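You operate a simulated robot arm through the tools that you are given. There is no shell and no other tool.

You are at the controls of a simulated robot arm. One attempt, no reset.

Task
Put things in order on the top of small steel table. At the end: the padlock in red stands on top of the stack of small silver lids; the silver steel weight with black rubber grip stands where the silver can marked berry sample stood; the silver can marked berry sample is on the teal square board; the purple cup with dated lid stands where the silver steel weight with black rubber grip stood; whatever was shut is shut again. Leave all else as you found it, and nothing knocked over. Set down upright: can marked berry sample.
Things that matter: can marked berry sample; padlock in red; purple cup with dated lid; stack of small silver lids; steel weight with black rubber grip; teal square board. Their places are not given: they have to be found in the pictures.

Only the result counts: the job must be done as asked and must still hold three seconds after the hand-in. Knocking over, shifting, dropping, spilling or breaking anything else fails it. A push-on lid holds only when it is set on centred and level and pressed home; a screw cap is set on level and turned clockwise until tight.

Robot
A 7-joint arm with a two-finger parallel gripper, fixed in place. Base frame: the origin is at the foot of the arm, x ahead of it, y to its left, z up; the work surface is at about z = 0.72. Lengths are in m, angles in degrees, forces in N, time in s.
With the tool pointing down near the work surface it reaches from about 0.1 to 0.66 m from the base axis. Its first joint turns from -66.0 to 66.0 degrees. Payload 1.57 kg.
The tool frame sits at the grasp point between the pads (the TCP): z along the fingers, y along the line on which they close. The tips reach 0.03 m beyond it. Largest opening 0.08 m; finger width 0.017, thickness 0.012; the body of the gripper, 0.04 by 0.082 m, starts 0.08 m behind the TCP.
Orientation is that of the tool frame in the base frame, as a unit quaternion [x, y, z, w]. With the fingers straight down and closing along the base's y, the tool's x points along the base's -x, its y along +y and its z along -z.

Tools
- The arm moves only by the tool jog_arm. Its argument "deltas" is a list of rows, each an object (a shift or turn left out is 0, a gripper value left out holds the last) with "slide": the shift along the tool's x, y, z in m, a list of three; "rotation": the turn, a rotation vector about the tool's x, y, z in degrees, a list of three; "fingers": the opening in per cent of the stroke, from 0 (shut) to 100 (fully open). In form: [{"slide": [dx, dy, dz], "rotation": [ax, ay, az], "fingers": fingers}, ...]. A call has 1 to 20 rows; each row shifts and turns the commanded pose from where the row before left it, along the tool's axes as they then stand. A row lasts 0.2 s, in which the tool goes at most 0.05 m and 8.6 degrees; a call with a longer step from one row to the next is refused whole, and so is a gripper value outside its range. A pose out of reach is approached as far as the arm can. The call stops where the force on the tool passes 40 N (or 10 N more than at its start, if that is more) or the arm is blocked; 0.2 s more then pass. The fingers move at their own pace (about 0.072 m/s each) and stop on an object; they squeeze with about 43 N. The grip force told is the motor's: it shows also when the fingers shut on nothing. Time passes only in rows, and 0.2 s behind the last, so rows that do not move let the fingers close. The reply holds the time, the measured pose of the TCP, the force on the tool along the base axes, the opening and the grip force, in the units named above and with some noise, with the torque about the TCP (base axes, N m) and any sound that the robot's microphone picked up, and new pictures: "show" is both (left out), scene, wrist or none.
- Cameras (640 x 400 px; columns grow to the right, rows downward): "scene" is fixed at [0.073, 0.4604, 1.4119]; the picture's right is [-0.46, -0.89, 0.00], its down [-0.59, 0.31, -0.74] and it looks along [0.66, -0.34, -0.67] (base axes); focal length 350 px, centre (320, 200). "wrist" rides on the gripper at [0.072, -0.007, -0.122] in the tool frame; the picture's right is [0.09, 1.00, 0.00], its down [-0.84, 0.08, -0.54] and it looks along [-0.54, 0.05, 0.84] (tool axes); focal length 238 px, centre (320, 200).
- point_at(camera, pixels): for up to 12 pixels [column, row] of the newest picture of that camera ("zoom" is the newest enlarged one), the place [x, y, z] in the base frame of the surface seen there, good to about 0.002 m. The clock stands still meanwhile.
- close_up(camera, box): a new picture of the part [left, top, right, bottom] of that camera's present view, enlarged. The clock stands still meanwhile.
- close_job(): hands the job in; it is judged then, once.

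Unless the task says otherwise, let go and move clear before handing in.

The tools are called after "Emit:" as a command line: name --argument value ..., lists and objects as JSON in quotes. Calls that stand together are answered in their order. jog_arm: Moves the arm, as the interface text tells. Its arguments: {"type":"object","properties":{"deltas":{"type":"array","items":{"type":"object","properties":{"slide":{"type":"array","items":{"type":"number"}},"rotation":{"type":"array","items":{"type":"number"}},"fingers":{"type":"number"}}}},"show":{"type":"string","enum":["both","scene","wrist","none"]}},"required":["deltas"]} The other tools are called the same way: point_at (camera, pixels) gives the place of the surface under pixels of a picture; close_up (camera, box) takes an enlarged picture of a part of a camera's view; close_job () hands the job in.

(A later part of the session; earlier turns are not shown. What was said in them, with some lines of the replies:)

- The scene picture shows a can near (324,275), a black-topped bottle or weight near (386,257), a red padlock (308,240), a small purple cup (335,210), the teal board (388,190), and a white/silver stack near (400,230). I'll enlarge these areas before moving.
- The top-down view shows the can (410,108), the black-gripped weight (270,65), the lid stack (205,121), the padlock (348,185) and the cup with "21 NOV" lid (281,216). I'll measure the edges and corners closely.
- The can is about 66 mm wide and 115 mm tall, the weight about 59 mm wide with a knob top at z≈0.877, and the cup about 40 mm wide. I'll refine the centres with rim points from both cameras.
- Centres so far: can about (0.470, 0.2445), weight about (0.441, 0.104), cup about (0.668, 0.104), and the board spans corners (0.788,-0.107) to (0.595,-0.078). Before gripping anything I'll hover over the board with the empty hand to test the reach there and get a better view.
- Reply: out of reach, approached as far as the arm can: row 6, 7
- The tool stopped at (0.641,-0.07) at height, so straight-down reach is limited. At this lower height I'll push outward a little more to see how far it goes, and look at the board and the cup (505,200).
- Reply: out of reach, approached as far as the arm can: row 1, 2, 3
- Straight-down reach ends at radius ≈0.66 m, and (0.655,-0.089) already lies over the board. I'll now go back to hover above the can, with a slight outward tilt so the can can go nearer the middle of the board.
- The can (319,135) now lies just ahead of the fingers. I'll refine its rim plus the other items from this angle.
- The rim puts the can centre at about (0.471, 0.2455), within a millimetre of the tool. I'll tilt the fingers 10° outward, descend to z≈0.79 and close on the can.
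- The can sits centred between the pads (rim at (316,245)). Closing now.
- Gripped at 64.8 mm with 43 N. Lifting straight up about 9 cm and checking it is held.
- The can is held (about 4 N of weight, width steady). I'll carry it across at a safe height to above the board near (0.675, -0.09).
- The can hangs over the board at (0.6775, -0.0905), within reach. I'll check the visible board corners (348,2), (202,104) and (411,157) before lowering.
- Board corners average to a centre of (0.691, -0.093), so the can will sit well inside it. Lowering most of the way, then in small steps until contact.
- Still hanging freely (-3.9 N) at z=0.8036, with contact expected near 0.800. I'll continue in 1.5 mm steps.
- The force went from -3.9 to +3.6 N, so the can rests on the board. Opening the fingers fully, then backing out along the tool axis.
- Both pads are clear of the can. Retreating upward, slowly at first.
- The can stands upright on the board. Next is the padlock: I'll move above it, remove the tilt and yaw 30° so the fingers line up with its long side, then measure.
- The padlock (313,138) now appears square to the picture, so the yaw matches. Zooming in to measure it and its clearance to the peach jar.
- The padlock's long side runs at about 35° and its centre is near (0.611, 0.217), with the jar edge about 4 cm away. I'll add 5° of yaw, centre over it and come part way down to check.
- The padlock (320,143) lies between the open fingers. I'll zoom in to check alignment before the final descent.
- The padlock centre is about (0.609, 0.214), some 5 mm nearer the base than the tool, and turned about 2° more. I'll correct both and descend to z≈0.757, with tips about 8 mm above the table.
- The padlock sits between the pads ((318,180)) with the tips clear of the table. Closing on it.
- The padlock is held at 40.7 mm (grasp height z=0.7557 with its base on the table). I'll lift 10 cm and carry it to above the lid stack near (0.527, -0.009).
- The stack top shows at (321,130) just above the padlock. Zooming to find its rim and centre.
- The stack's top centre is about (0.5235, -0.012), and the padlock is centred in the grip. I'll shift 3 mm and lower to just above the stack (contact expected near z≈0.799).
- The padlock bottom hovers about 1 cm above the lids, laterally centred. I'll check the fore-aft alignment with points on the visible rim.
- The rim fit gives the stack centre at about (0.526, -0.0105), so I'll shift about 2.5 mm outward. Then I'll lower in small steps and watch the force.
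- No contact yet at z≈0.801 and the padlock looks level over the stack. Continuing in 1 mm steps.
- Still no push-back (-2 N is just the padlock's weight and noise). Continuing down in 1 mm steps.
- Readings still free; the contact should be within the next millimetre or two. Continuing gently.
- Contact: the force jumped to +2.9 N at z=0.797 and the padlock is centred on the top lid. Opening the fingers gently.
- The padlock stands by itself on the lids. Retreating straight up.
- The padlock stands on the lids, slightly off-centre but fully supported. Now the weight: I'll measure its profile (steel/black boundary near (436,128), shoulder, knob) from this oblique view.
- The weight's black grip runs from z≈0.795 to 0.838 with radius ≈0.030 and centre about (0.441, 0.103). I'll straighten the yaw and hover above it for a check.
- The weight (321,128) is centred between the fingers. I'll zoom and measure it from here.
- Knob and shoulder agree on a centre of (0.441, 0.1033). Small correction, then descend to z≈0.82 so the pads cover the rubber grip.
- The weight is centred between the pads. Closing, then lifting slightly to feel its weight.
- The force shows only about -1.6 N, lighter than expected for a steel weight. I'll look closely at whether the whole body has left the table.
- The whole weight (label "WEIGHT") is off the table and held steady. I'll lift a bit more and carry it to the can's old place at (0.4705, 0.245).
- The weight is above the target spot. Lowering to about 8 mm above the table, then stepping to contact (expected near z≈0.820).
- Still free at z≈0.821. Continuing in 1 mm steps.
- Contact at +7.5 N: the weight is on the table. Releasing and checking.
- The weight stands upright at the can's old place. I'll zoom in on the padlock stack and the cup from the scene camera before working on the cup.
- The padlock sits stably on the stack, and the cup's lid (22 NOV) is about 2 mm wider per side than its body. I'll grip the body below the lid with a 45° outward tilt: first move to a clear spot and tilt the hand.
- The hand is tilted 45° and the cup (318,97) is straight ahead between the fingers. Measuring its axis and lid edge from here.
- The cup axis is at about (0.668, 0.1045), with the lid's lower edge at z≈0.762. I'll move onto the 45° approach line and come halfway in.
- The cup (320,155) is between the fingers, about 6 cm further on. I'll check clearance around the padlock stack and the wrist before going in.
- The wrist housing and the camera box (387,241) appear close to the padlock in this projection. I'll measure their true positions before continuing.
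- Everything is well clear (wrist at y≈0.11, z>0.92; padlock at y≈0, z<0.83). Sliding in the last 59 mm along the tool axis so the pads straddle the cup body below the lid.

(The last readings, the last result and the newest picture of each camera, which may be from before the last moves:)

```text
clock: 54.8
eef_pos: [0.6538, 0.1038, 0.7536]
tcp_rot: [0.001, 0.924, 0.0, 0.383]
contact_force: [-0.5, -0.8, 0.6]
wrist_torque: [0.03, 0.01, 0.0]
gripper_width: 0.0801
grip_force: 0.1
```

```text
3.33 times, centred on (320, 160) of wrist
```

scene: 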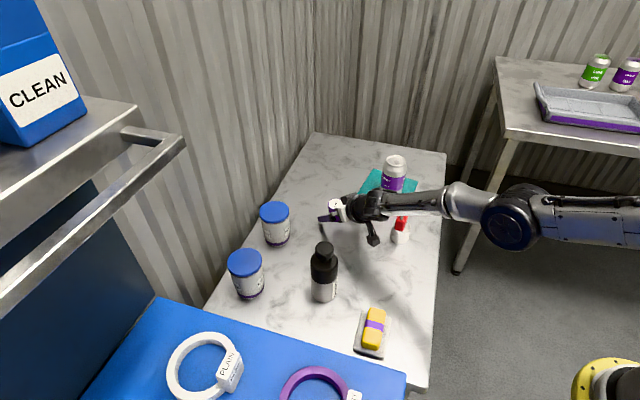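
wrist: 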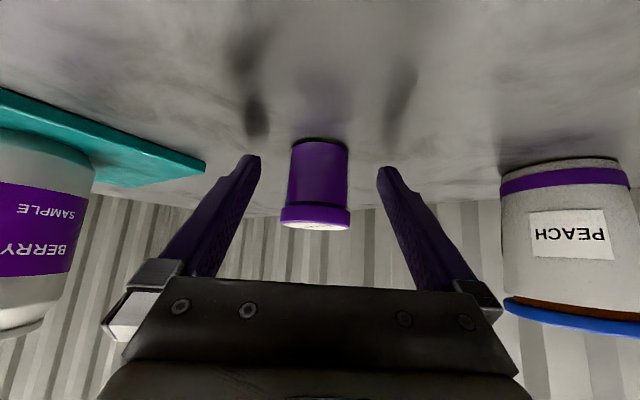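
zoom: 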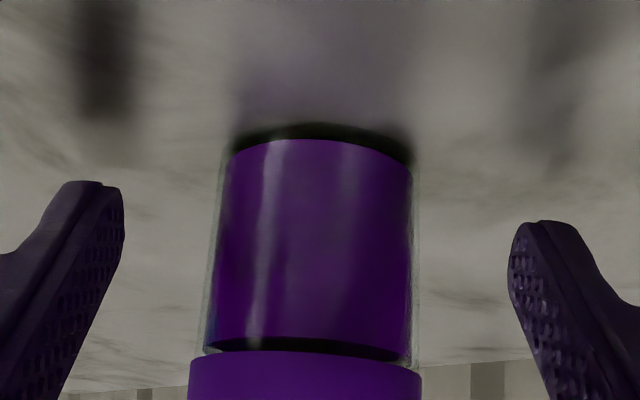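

The pads straddle the cup body below the lid (lid edge at row ~207, pads at rows 159–193). Closing on the body.

Emit:
jog_arm --deltas '[{"fingers": 60}, {"slide": [0, 0, 0], "fingers": 30}, {"slide": [0, 0, 0], "fingers": 0}, {"slide": [0, 0, 0]}, {"slide": [0, 0, 0]}]' --show "wrist"

Emit:
close_up --camera "wrist" --box '[240, 100, 400, 220]'

```text
clock: 56.0
eef_pos: [0.6527, 0.1036, 0.7532]
tcp_rot: [0.0, 0.923, 0.001, 0.384]
contact_force: [-0.4, -0.4, 0.8]
wrist_torque: [0.0, -0.03, 0.03]
gripper_width: 0.0415
grip_force: 43.0
```

wrist: 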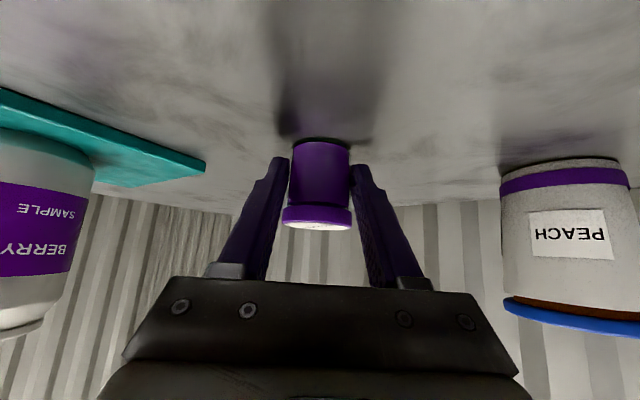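

```text
3.33 times, centred on (320, 160) of wrist
```

zoom: 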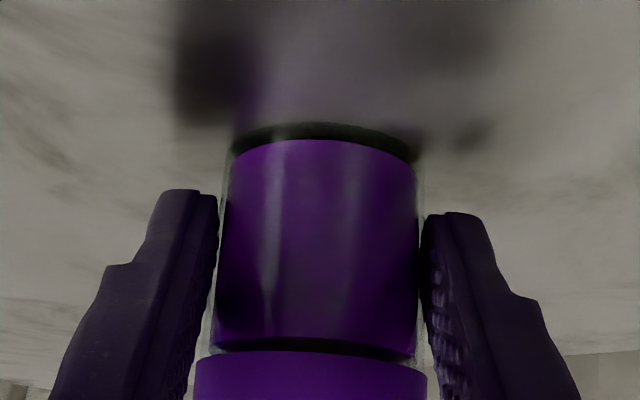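

Gripped at 41.5 mm on the body. Lifting straight up a little and checking that lid and cup rise together.

Emit:
jog_arm --deltas '[{"slide": [-0.0035, 0, -0.0035]}, {"slide": [-0.007, 0, -0.007]}, {"slide": [-0.0141, 0, -0.0141]}, {"slide": [-0.0141, 0, -0.0141]}, {"slide": [0, 0, 0]}, {"slide": [0, 0, 0]}]' --show "both"

Emit:
close_up --camera "scene" --box '[300, 160, 420, 250]'

```text
clock: 57.4
eef_pos: [0.6518, 0.1042, 0.8073]
tcp_rot: [0.001, 0.923, 0.0, 0.384]
contact_force: [0.4, -0.9, -0.8]
wrist_torque: [-0.02, 0.04, -0.01]
gripper_width: 0.0416
grip_force: 42.7
```

scene: 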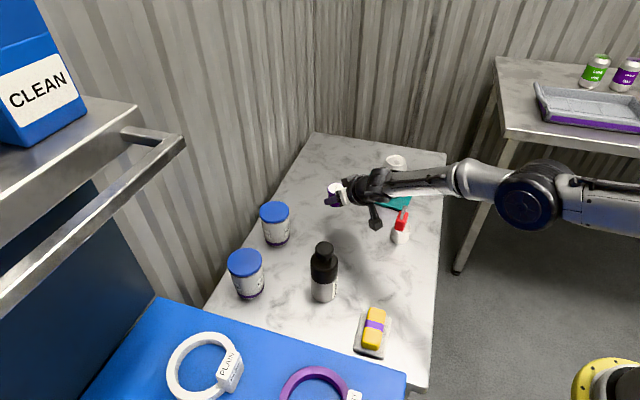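
wrist: 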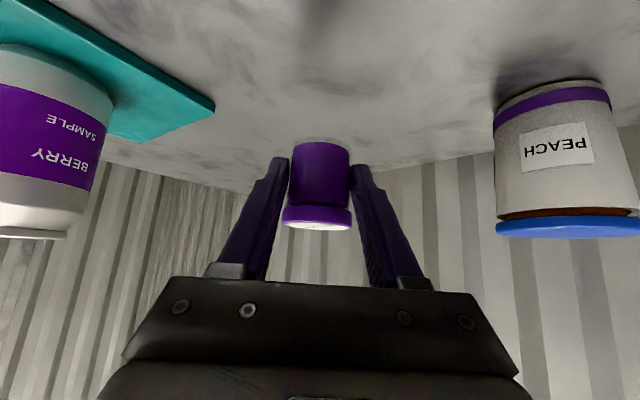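

```text
4.44 times, centred on (360, 205) of scene
```

zoom: 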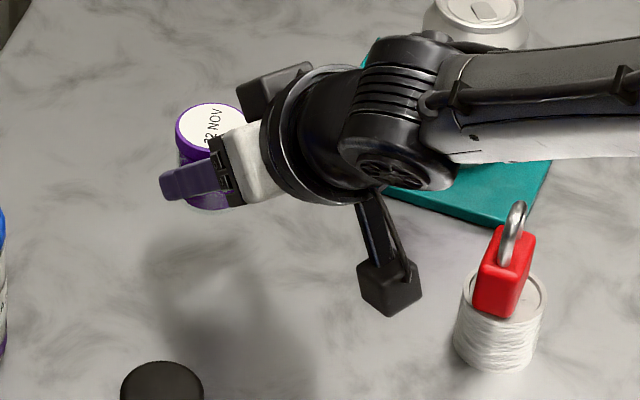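

The cup and lid rise together and are upright. I'll lift 6 cm more and move back toward the weight's old place, stopping halfway to check the arm.

Emit:
jog_arm --deltas '[{"slide": [-0.0212, 0, -0.0212]}, {"slide": [-0.0212, 0, -0.0212]}, {"slide": [0.0267, 0, -0.0267]}, {"slide": [0.0267, 0, -0.0267]}, {"slide": [0.0267, 0, -0.0267]}, {"slide": [0, 0, 0]}]' --show "both"

```text
clock: 58.8
eef_pos: [0.5375, 0.105, 0.8654]
tcp_rot: [0.0, 0.924, 0.001, 0.383]
contact_force: [-0.5, 0.7, -1.1]
wrist_torque: [0.02, 0.02, 0.0]
gripper_width: 0.0413
grip_force: 43.6
```

scene: 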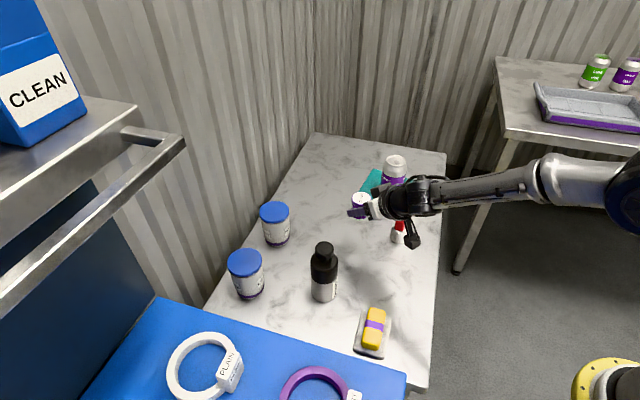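
wrist: 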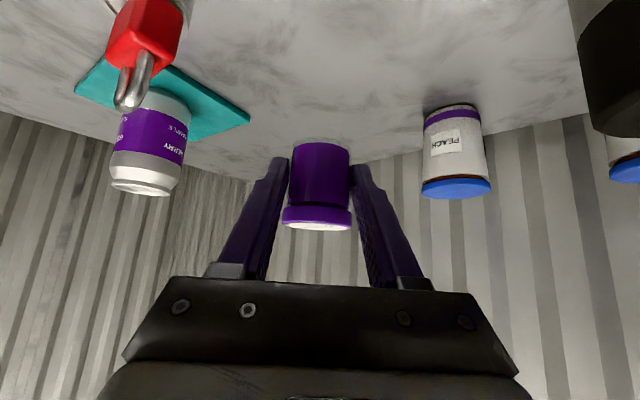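

Still held and clear of the padlock and weight on either side. Continuing back another 11 cm.

Emit:
jog_arm --deltas '[{"slide": [0.0263, -0.0005, -0.0263]}, {"slide": [0.0263, -0.0005, -0.0263]}, {"slide": [0.0263, 0, -0.0263]}, {"slide": [0, 0, 0]}, {"slide": [0, 0, 0]}]' --show "both"

```text
clock: 60.0
eef_pos: [0.4278, 0.103, 0.867]
tcp_rot: [-0.001, 0.924, 0.002, 0.383]
contact_force: [-0.2, -0.1, -0.9]
wrist_torque: [-0.02, 0.02, 0.0]
gripper_width: 0.0413
grip_force: 43.2
```

scene: 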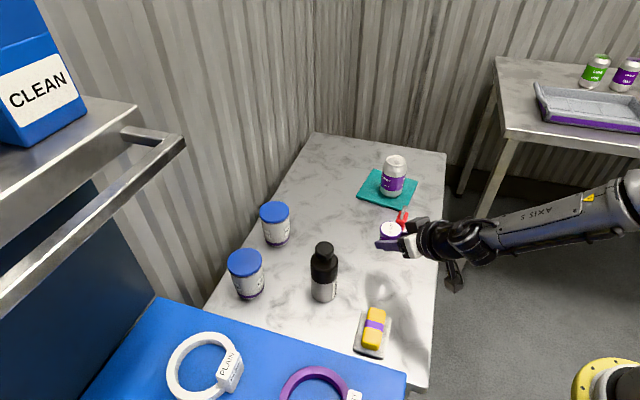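
wrist: 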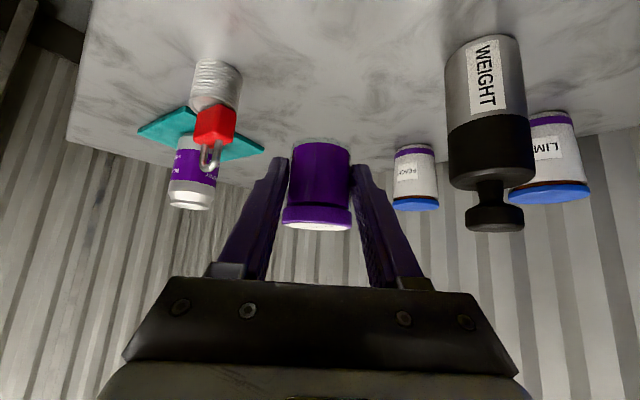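

The cup is over its target (TCP 0.428 with the cup 15 mm ahead, so 0.443). I'll lower most of the way with a 1.5 mm correction.

Emit:
jog_arm --deltas '[{"slide": [0.0222, 0, 0.0202]}, {"slide": [0.0212, 0, 0.0212]}, {"slide": [0.0212, 0, 0.0212]}, {"slide": [0.0092, 0, 0.0092]}, {"slide": [0, 0, 0]}, {"slide": [0, 0, 0]}]' --show "both"

Emit:
close_up --camera "scene" --box '[350, 210, 478, 310]'

```text
clock: 61.4
eef_pos: [0.4231, 0.1025, 0.7645]
tcp_rot: [0.0, 0.923, 0.0, 0.384]
contact_force: [-0.2, 0.0, -0.5]
wrist_torque: [-0.03, -0.02, 0.0]
gripper_width: 0.0413
grip_force: 43.1
```

scene: 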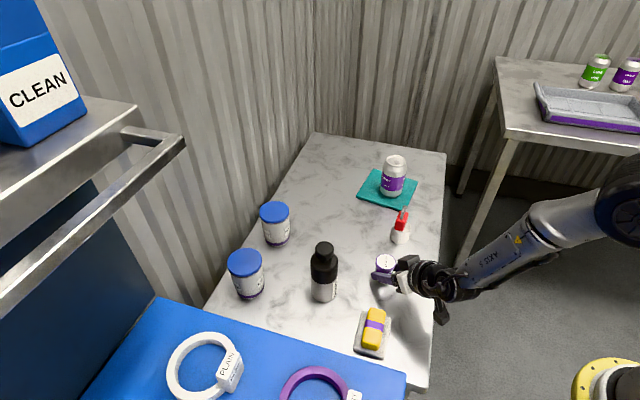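
wrist: 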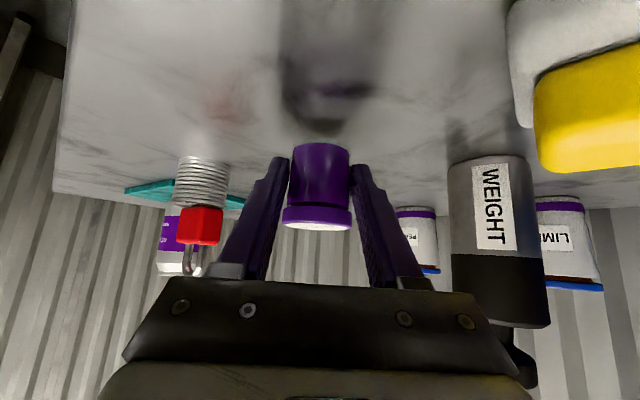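

```text
4.00 times, centred on (414, 260) of scene
```

zoom: 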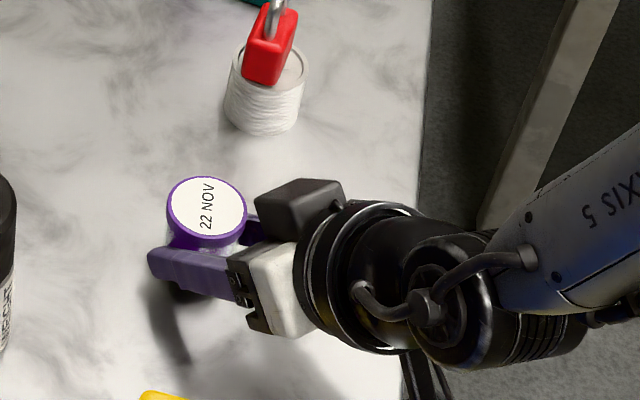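

The cup is about 1 cm above the table. I'll measure its lid position to set it exactly at (0.441, 0.1033).

Emit:
point_at --camera "scene" --pixels '[[385.3, 261.5], [377.5, 261.5], [393, 261.5], [385.3, 256], [385.3, 267]]'

Emit:
point_at --camera "wrist" --pixels '[[319, 180], [319, 150], [550, 60], [575, 80]]'

```text
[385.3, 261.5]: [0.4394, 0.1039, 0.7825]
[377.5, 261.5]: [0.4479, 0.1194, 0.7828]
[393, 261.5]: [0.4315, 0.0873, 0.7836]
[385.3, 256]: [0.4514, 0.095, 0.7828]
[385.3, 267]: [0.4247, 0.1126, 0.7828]
```

```text
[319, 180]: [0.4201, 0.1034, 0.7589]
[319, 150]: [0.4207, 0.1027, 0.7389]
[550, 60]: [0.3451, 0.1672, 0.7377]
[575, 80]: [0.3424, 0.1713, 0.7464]
```

Lid centre is at (0.4392, 0.1036), 11 mm above its resting height. I'll shift 2 mm, lower 7 mm, then step to contact.

Emit:
jog_arm --deltas '[{"slide": [0.0035, 0, 0.0064]}, {"slide": [0, 0, 0]}]' --show "none"

Emit:
jog_arm --deltas '[{"slide": [0.00106, 0, 0.00106]}, {"slide": [0, 0, 0]}]' --show "none"

Emit:
jog_arm --deltas '[{"slide": [0.00106, 0, 0.00106]}, {"slide": [0, 0, 0]}]' --show "wrist"

```text
clock: 62.0
eef_pos: [0.4266, 0.1028, 0.7571]
tcp_rot: [0.0, 0.924, 0.001, 0.383]
contact_force: [0.0, -0.4, 0.5]
wrist_torque: [0.01, 0.01, -0.01]
gripper_width: 0.0411
grip_force: 42.7
```

```text
clock: 62.6
eef_pos: [0.426, 0.1028, 0.7552]
tcp_rot: [0.001, 0.924, 0.0, 0.383]
contact_force: [0.0, 0.0, -0.6]
wrist_torque: [-0.01, -0.01, 0.0]
gripper_width: 0.0415
grip_force: 42.8
```

```text
clock: 63.2
eef_pos: [0.4264, 0.1027, 0.7545]
tcp_rot: [0.001, 0.924, 0.0, 0.383]
contact_force: [0.5, -0.2, -0.5]
wrist_torque: [0.01, 0.0, -0.01]
gripper_width: 0.0413
grip_force: 42.6
```

wrist: 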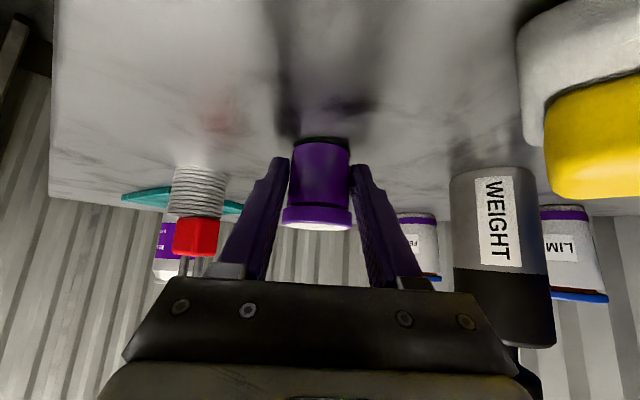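

The cup base is just above the table (z=0.7545, contact expected near 0.753). Continuing with 0.8–1 mm steps.

Emit:
jog_arm --deltas '[{"slide": [0.0007, 0, 0.0007]}, {"slide": [0, 0, 0]}]' --show "none"

Emit:
jog_arm --deltas '[{"slide": [0.0006, 0, 0.0006]}, {"slide": [0, 0, 0]}]' --show "none"

```text
clock: 63.8
eef_pos: [0.4263, 0.1046, 0.7531]
tcp_rot: [0.001, 0.923, 0.0, 0.384]
contact_force: [-0.2, -0.1, 0.2]
wrist_torque: [0.0, 0.01, 0.02]
gripper_width: 0.0415
grip_force: 43.1
```

```text
clock: 64.4
eef_pos: [0.4278, 0.1044, 0.7532]
tcp_rot: [0.0, 0.923, 0.0, 0.384]
contact_force: [-0.5, -0.6, 2.9]
wrist_torque: [0.06, 0.0, -0.01]
gripper_width: 0.0413
grip_force: 43.4
```

Contact (+2.9 N). Releasing gently and checking the cup before backing out.

Emit:
jog_arm --deltas '[{"fingers": 60}, {"slide": [0, 0, 0], "fingers": 80}, {"slide": [0, 0, 0], "fingers": 100}, {"slide": [0, 0, 0]}, {"slide": [0, 0, 0]}]' --show "both"

```text
clock: 65.6
eef_pos: [0.427, 0.1034, 0.7513]
tcp_rot: [0.001, 0.923, 0.0, 0.384]
contact_force: [-1.1, 0.3, -0.1]
wrist_torque: [0.0, 0.0, 0.05]
gripper_width: 0.0799
grip_force: 0.1
```

scene: 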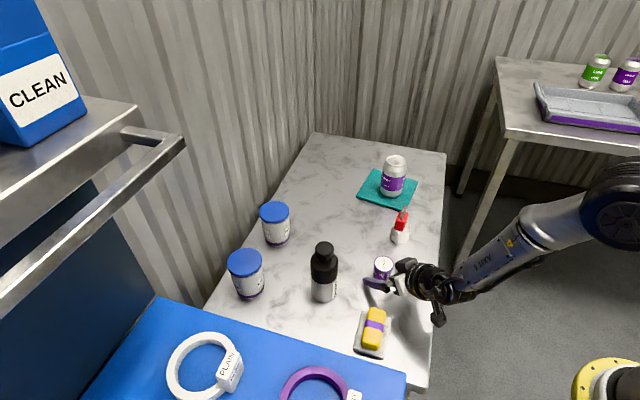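
wrist: 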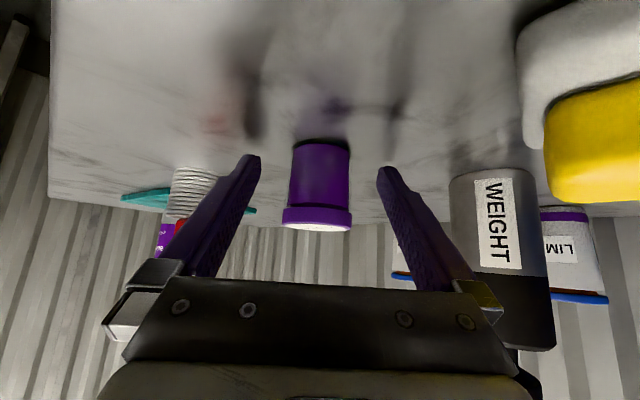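

Both pads are clear and the cup stands upright. Backing out diagonally, then up, then levelling the hand for a final inspection.

Emit:
jog_arm --deltas '[{"slide": [0, 0, -0.015]}, {"slide": [0, 0, -0.025]}, {"slide": [0, 0, -0.03]}, {"slide": [-0.0283, 0, -0.0283]}, {"slide": [-0.0283, 0, -0.0283]}, {"slide": [-0.0283, 0, -0.0283]}, {"slide": [-0.0212, 0, -0.0212]}, {"rotation": [0, 7.5, 0]}, {"rotation": [0, 7.5, 0]}, {"rotation": [0, 7.5, 0]}, {"rotation": [0, 7.5, 0]}, {"rotation": [0, 7.5, 0]}, {"rotation": [0, 7.5, 0]}, {"slide": [0, 0, 0]}, {"slide": [0, 0, 0]}]' --show "both"

```text
clock: 68.8
eef_pos: [0.3771, 0.1034, 0.9521]
tcp_rot: [0.0, 1.0, 0.001, 0.0]
contact_force: [-0.1, -0.8, 0.1]
wrist_torque: [-0.01, -0.03, 0.0]
gripper_width: 0.0801
grip_force: 0.1
```

scene: 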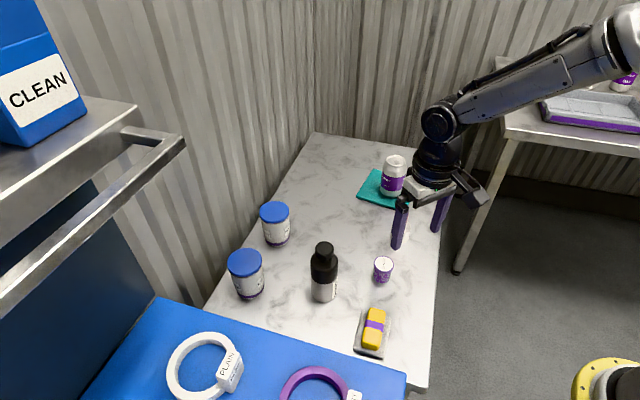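
wrist: 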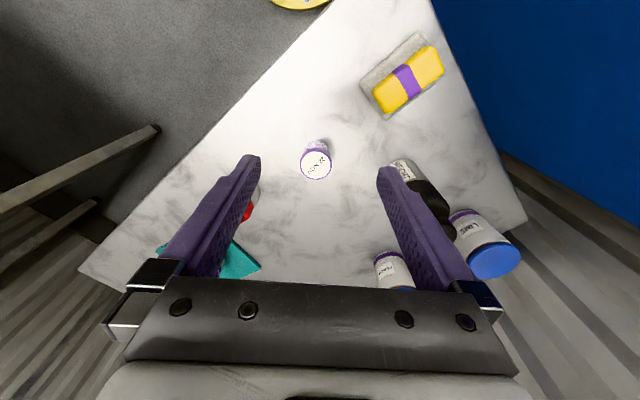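

The cup (382,265) and weight (324,265) stand upright. I'll move the arm back near its starting pose to get an unobstructed view for a full check.

Emit:
jog_arm --deltas '[{"slide": [-0.0387, 0.0167, -0.0077]}, {"slide": [-0.0387, 0.0167, -0.0077]}, {"slide": [-0.0387, 0.0167, -0.0077]}, {"slide": [0, 0, 0]}, {"slide": [0, 0, 0]}]' --show "both"

Emit:
close_up --camera "scene" --box '[290, 140, 450, 300]'

Emit:
close_up --camera "wrist" --box '[120, 20, 520, 270]'

Emit:
point_at --camera "scene" --pixels '[[324, 246], [383, 262], [394, 162], [401, 222], [401, 236], [388, 200], [373, 330], [275, 210], [245, 262]]'

```text
clock: 70.0
eef_pos: [0.4929, 0.1552, 0.978]
tcp_rot: [0.0, 1.0, 0.001, 0.001]
contact_force: [0.5, -1.0, 0.4]
wrist_torque: [0.01, 0.01, 0.03]
gripper_width: 0.0799
grip_force: 0.1
```

scene: 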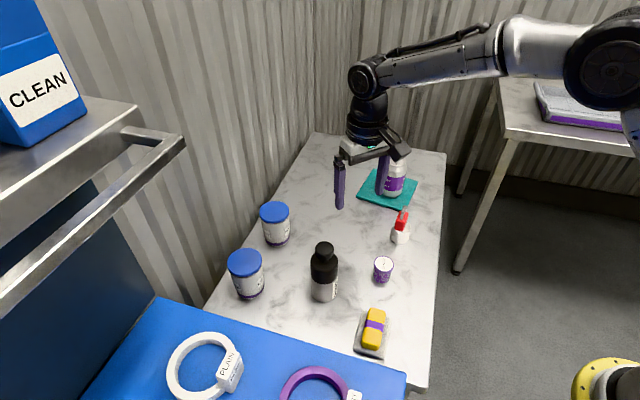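
wrist: 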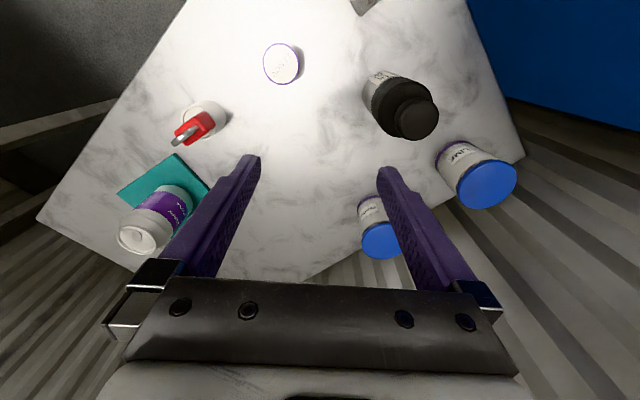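

```text
2.50 times, centred on (370, 220) of scene
```

zoom: 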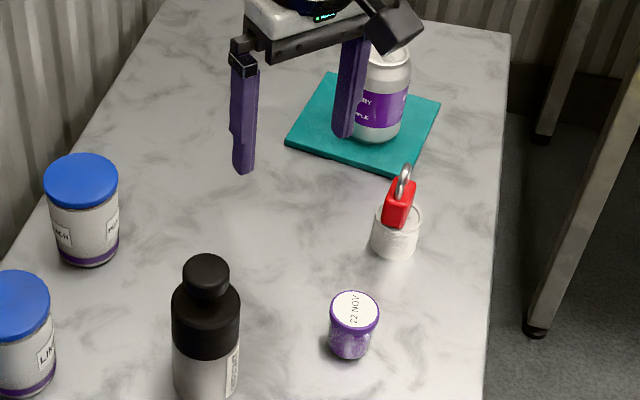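

```text
1.60 times, centred on (320, 145) of wrist
```

zoom: 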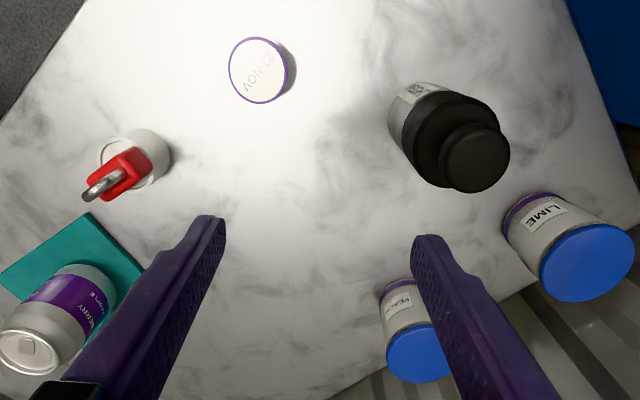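

```text
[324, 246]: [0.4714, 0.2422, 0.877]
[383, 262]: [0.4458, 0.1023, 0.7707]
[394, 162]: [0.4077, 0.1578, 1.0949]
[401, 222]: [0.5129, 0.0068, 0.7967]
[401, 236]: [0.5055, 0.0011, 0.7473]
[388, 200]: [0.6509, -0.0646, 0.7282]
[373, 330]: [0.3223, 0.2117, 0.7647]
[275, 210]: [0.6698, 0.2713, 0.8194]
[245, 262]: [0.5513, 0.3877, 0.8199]
```

Everything matches the task. The padlock is on the lid stack at (401,228), the can is upright on the teal board, the weight is at the can's old place (top at 0.471, 0.242), and the cup is lidded and upright at the weight's old place. The jars and sponge have not moved and the hand is clear, so I'm handing in.

Emit:
close_job

```text
The job is handed in.
```

The job is handed in, and in the last pictures every item was in its asked-for place:

- **Padlock in red:** it stands on the stack of small silver lids. It is about 3 mm off-centre but has been steady since I set it down.
- **Can marked berry sample:** it is upright on the teal square board, well inside the edges.
- **Steel weight with black rubber grip:** it stands upright where the can stood, within a few millimetres.
- **Purple cup with dated lid:** it stands where the weight stood. I gripped it below the lid, and the lid stayed on throughout.

The two blue-lidded jars and the yellow sponge measured the same at the end as at the start, and nothing was knocked over. The gripper was open and clear of everything at hand-in. I have not seen the judged result.
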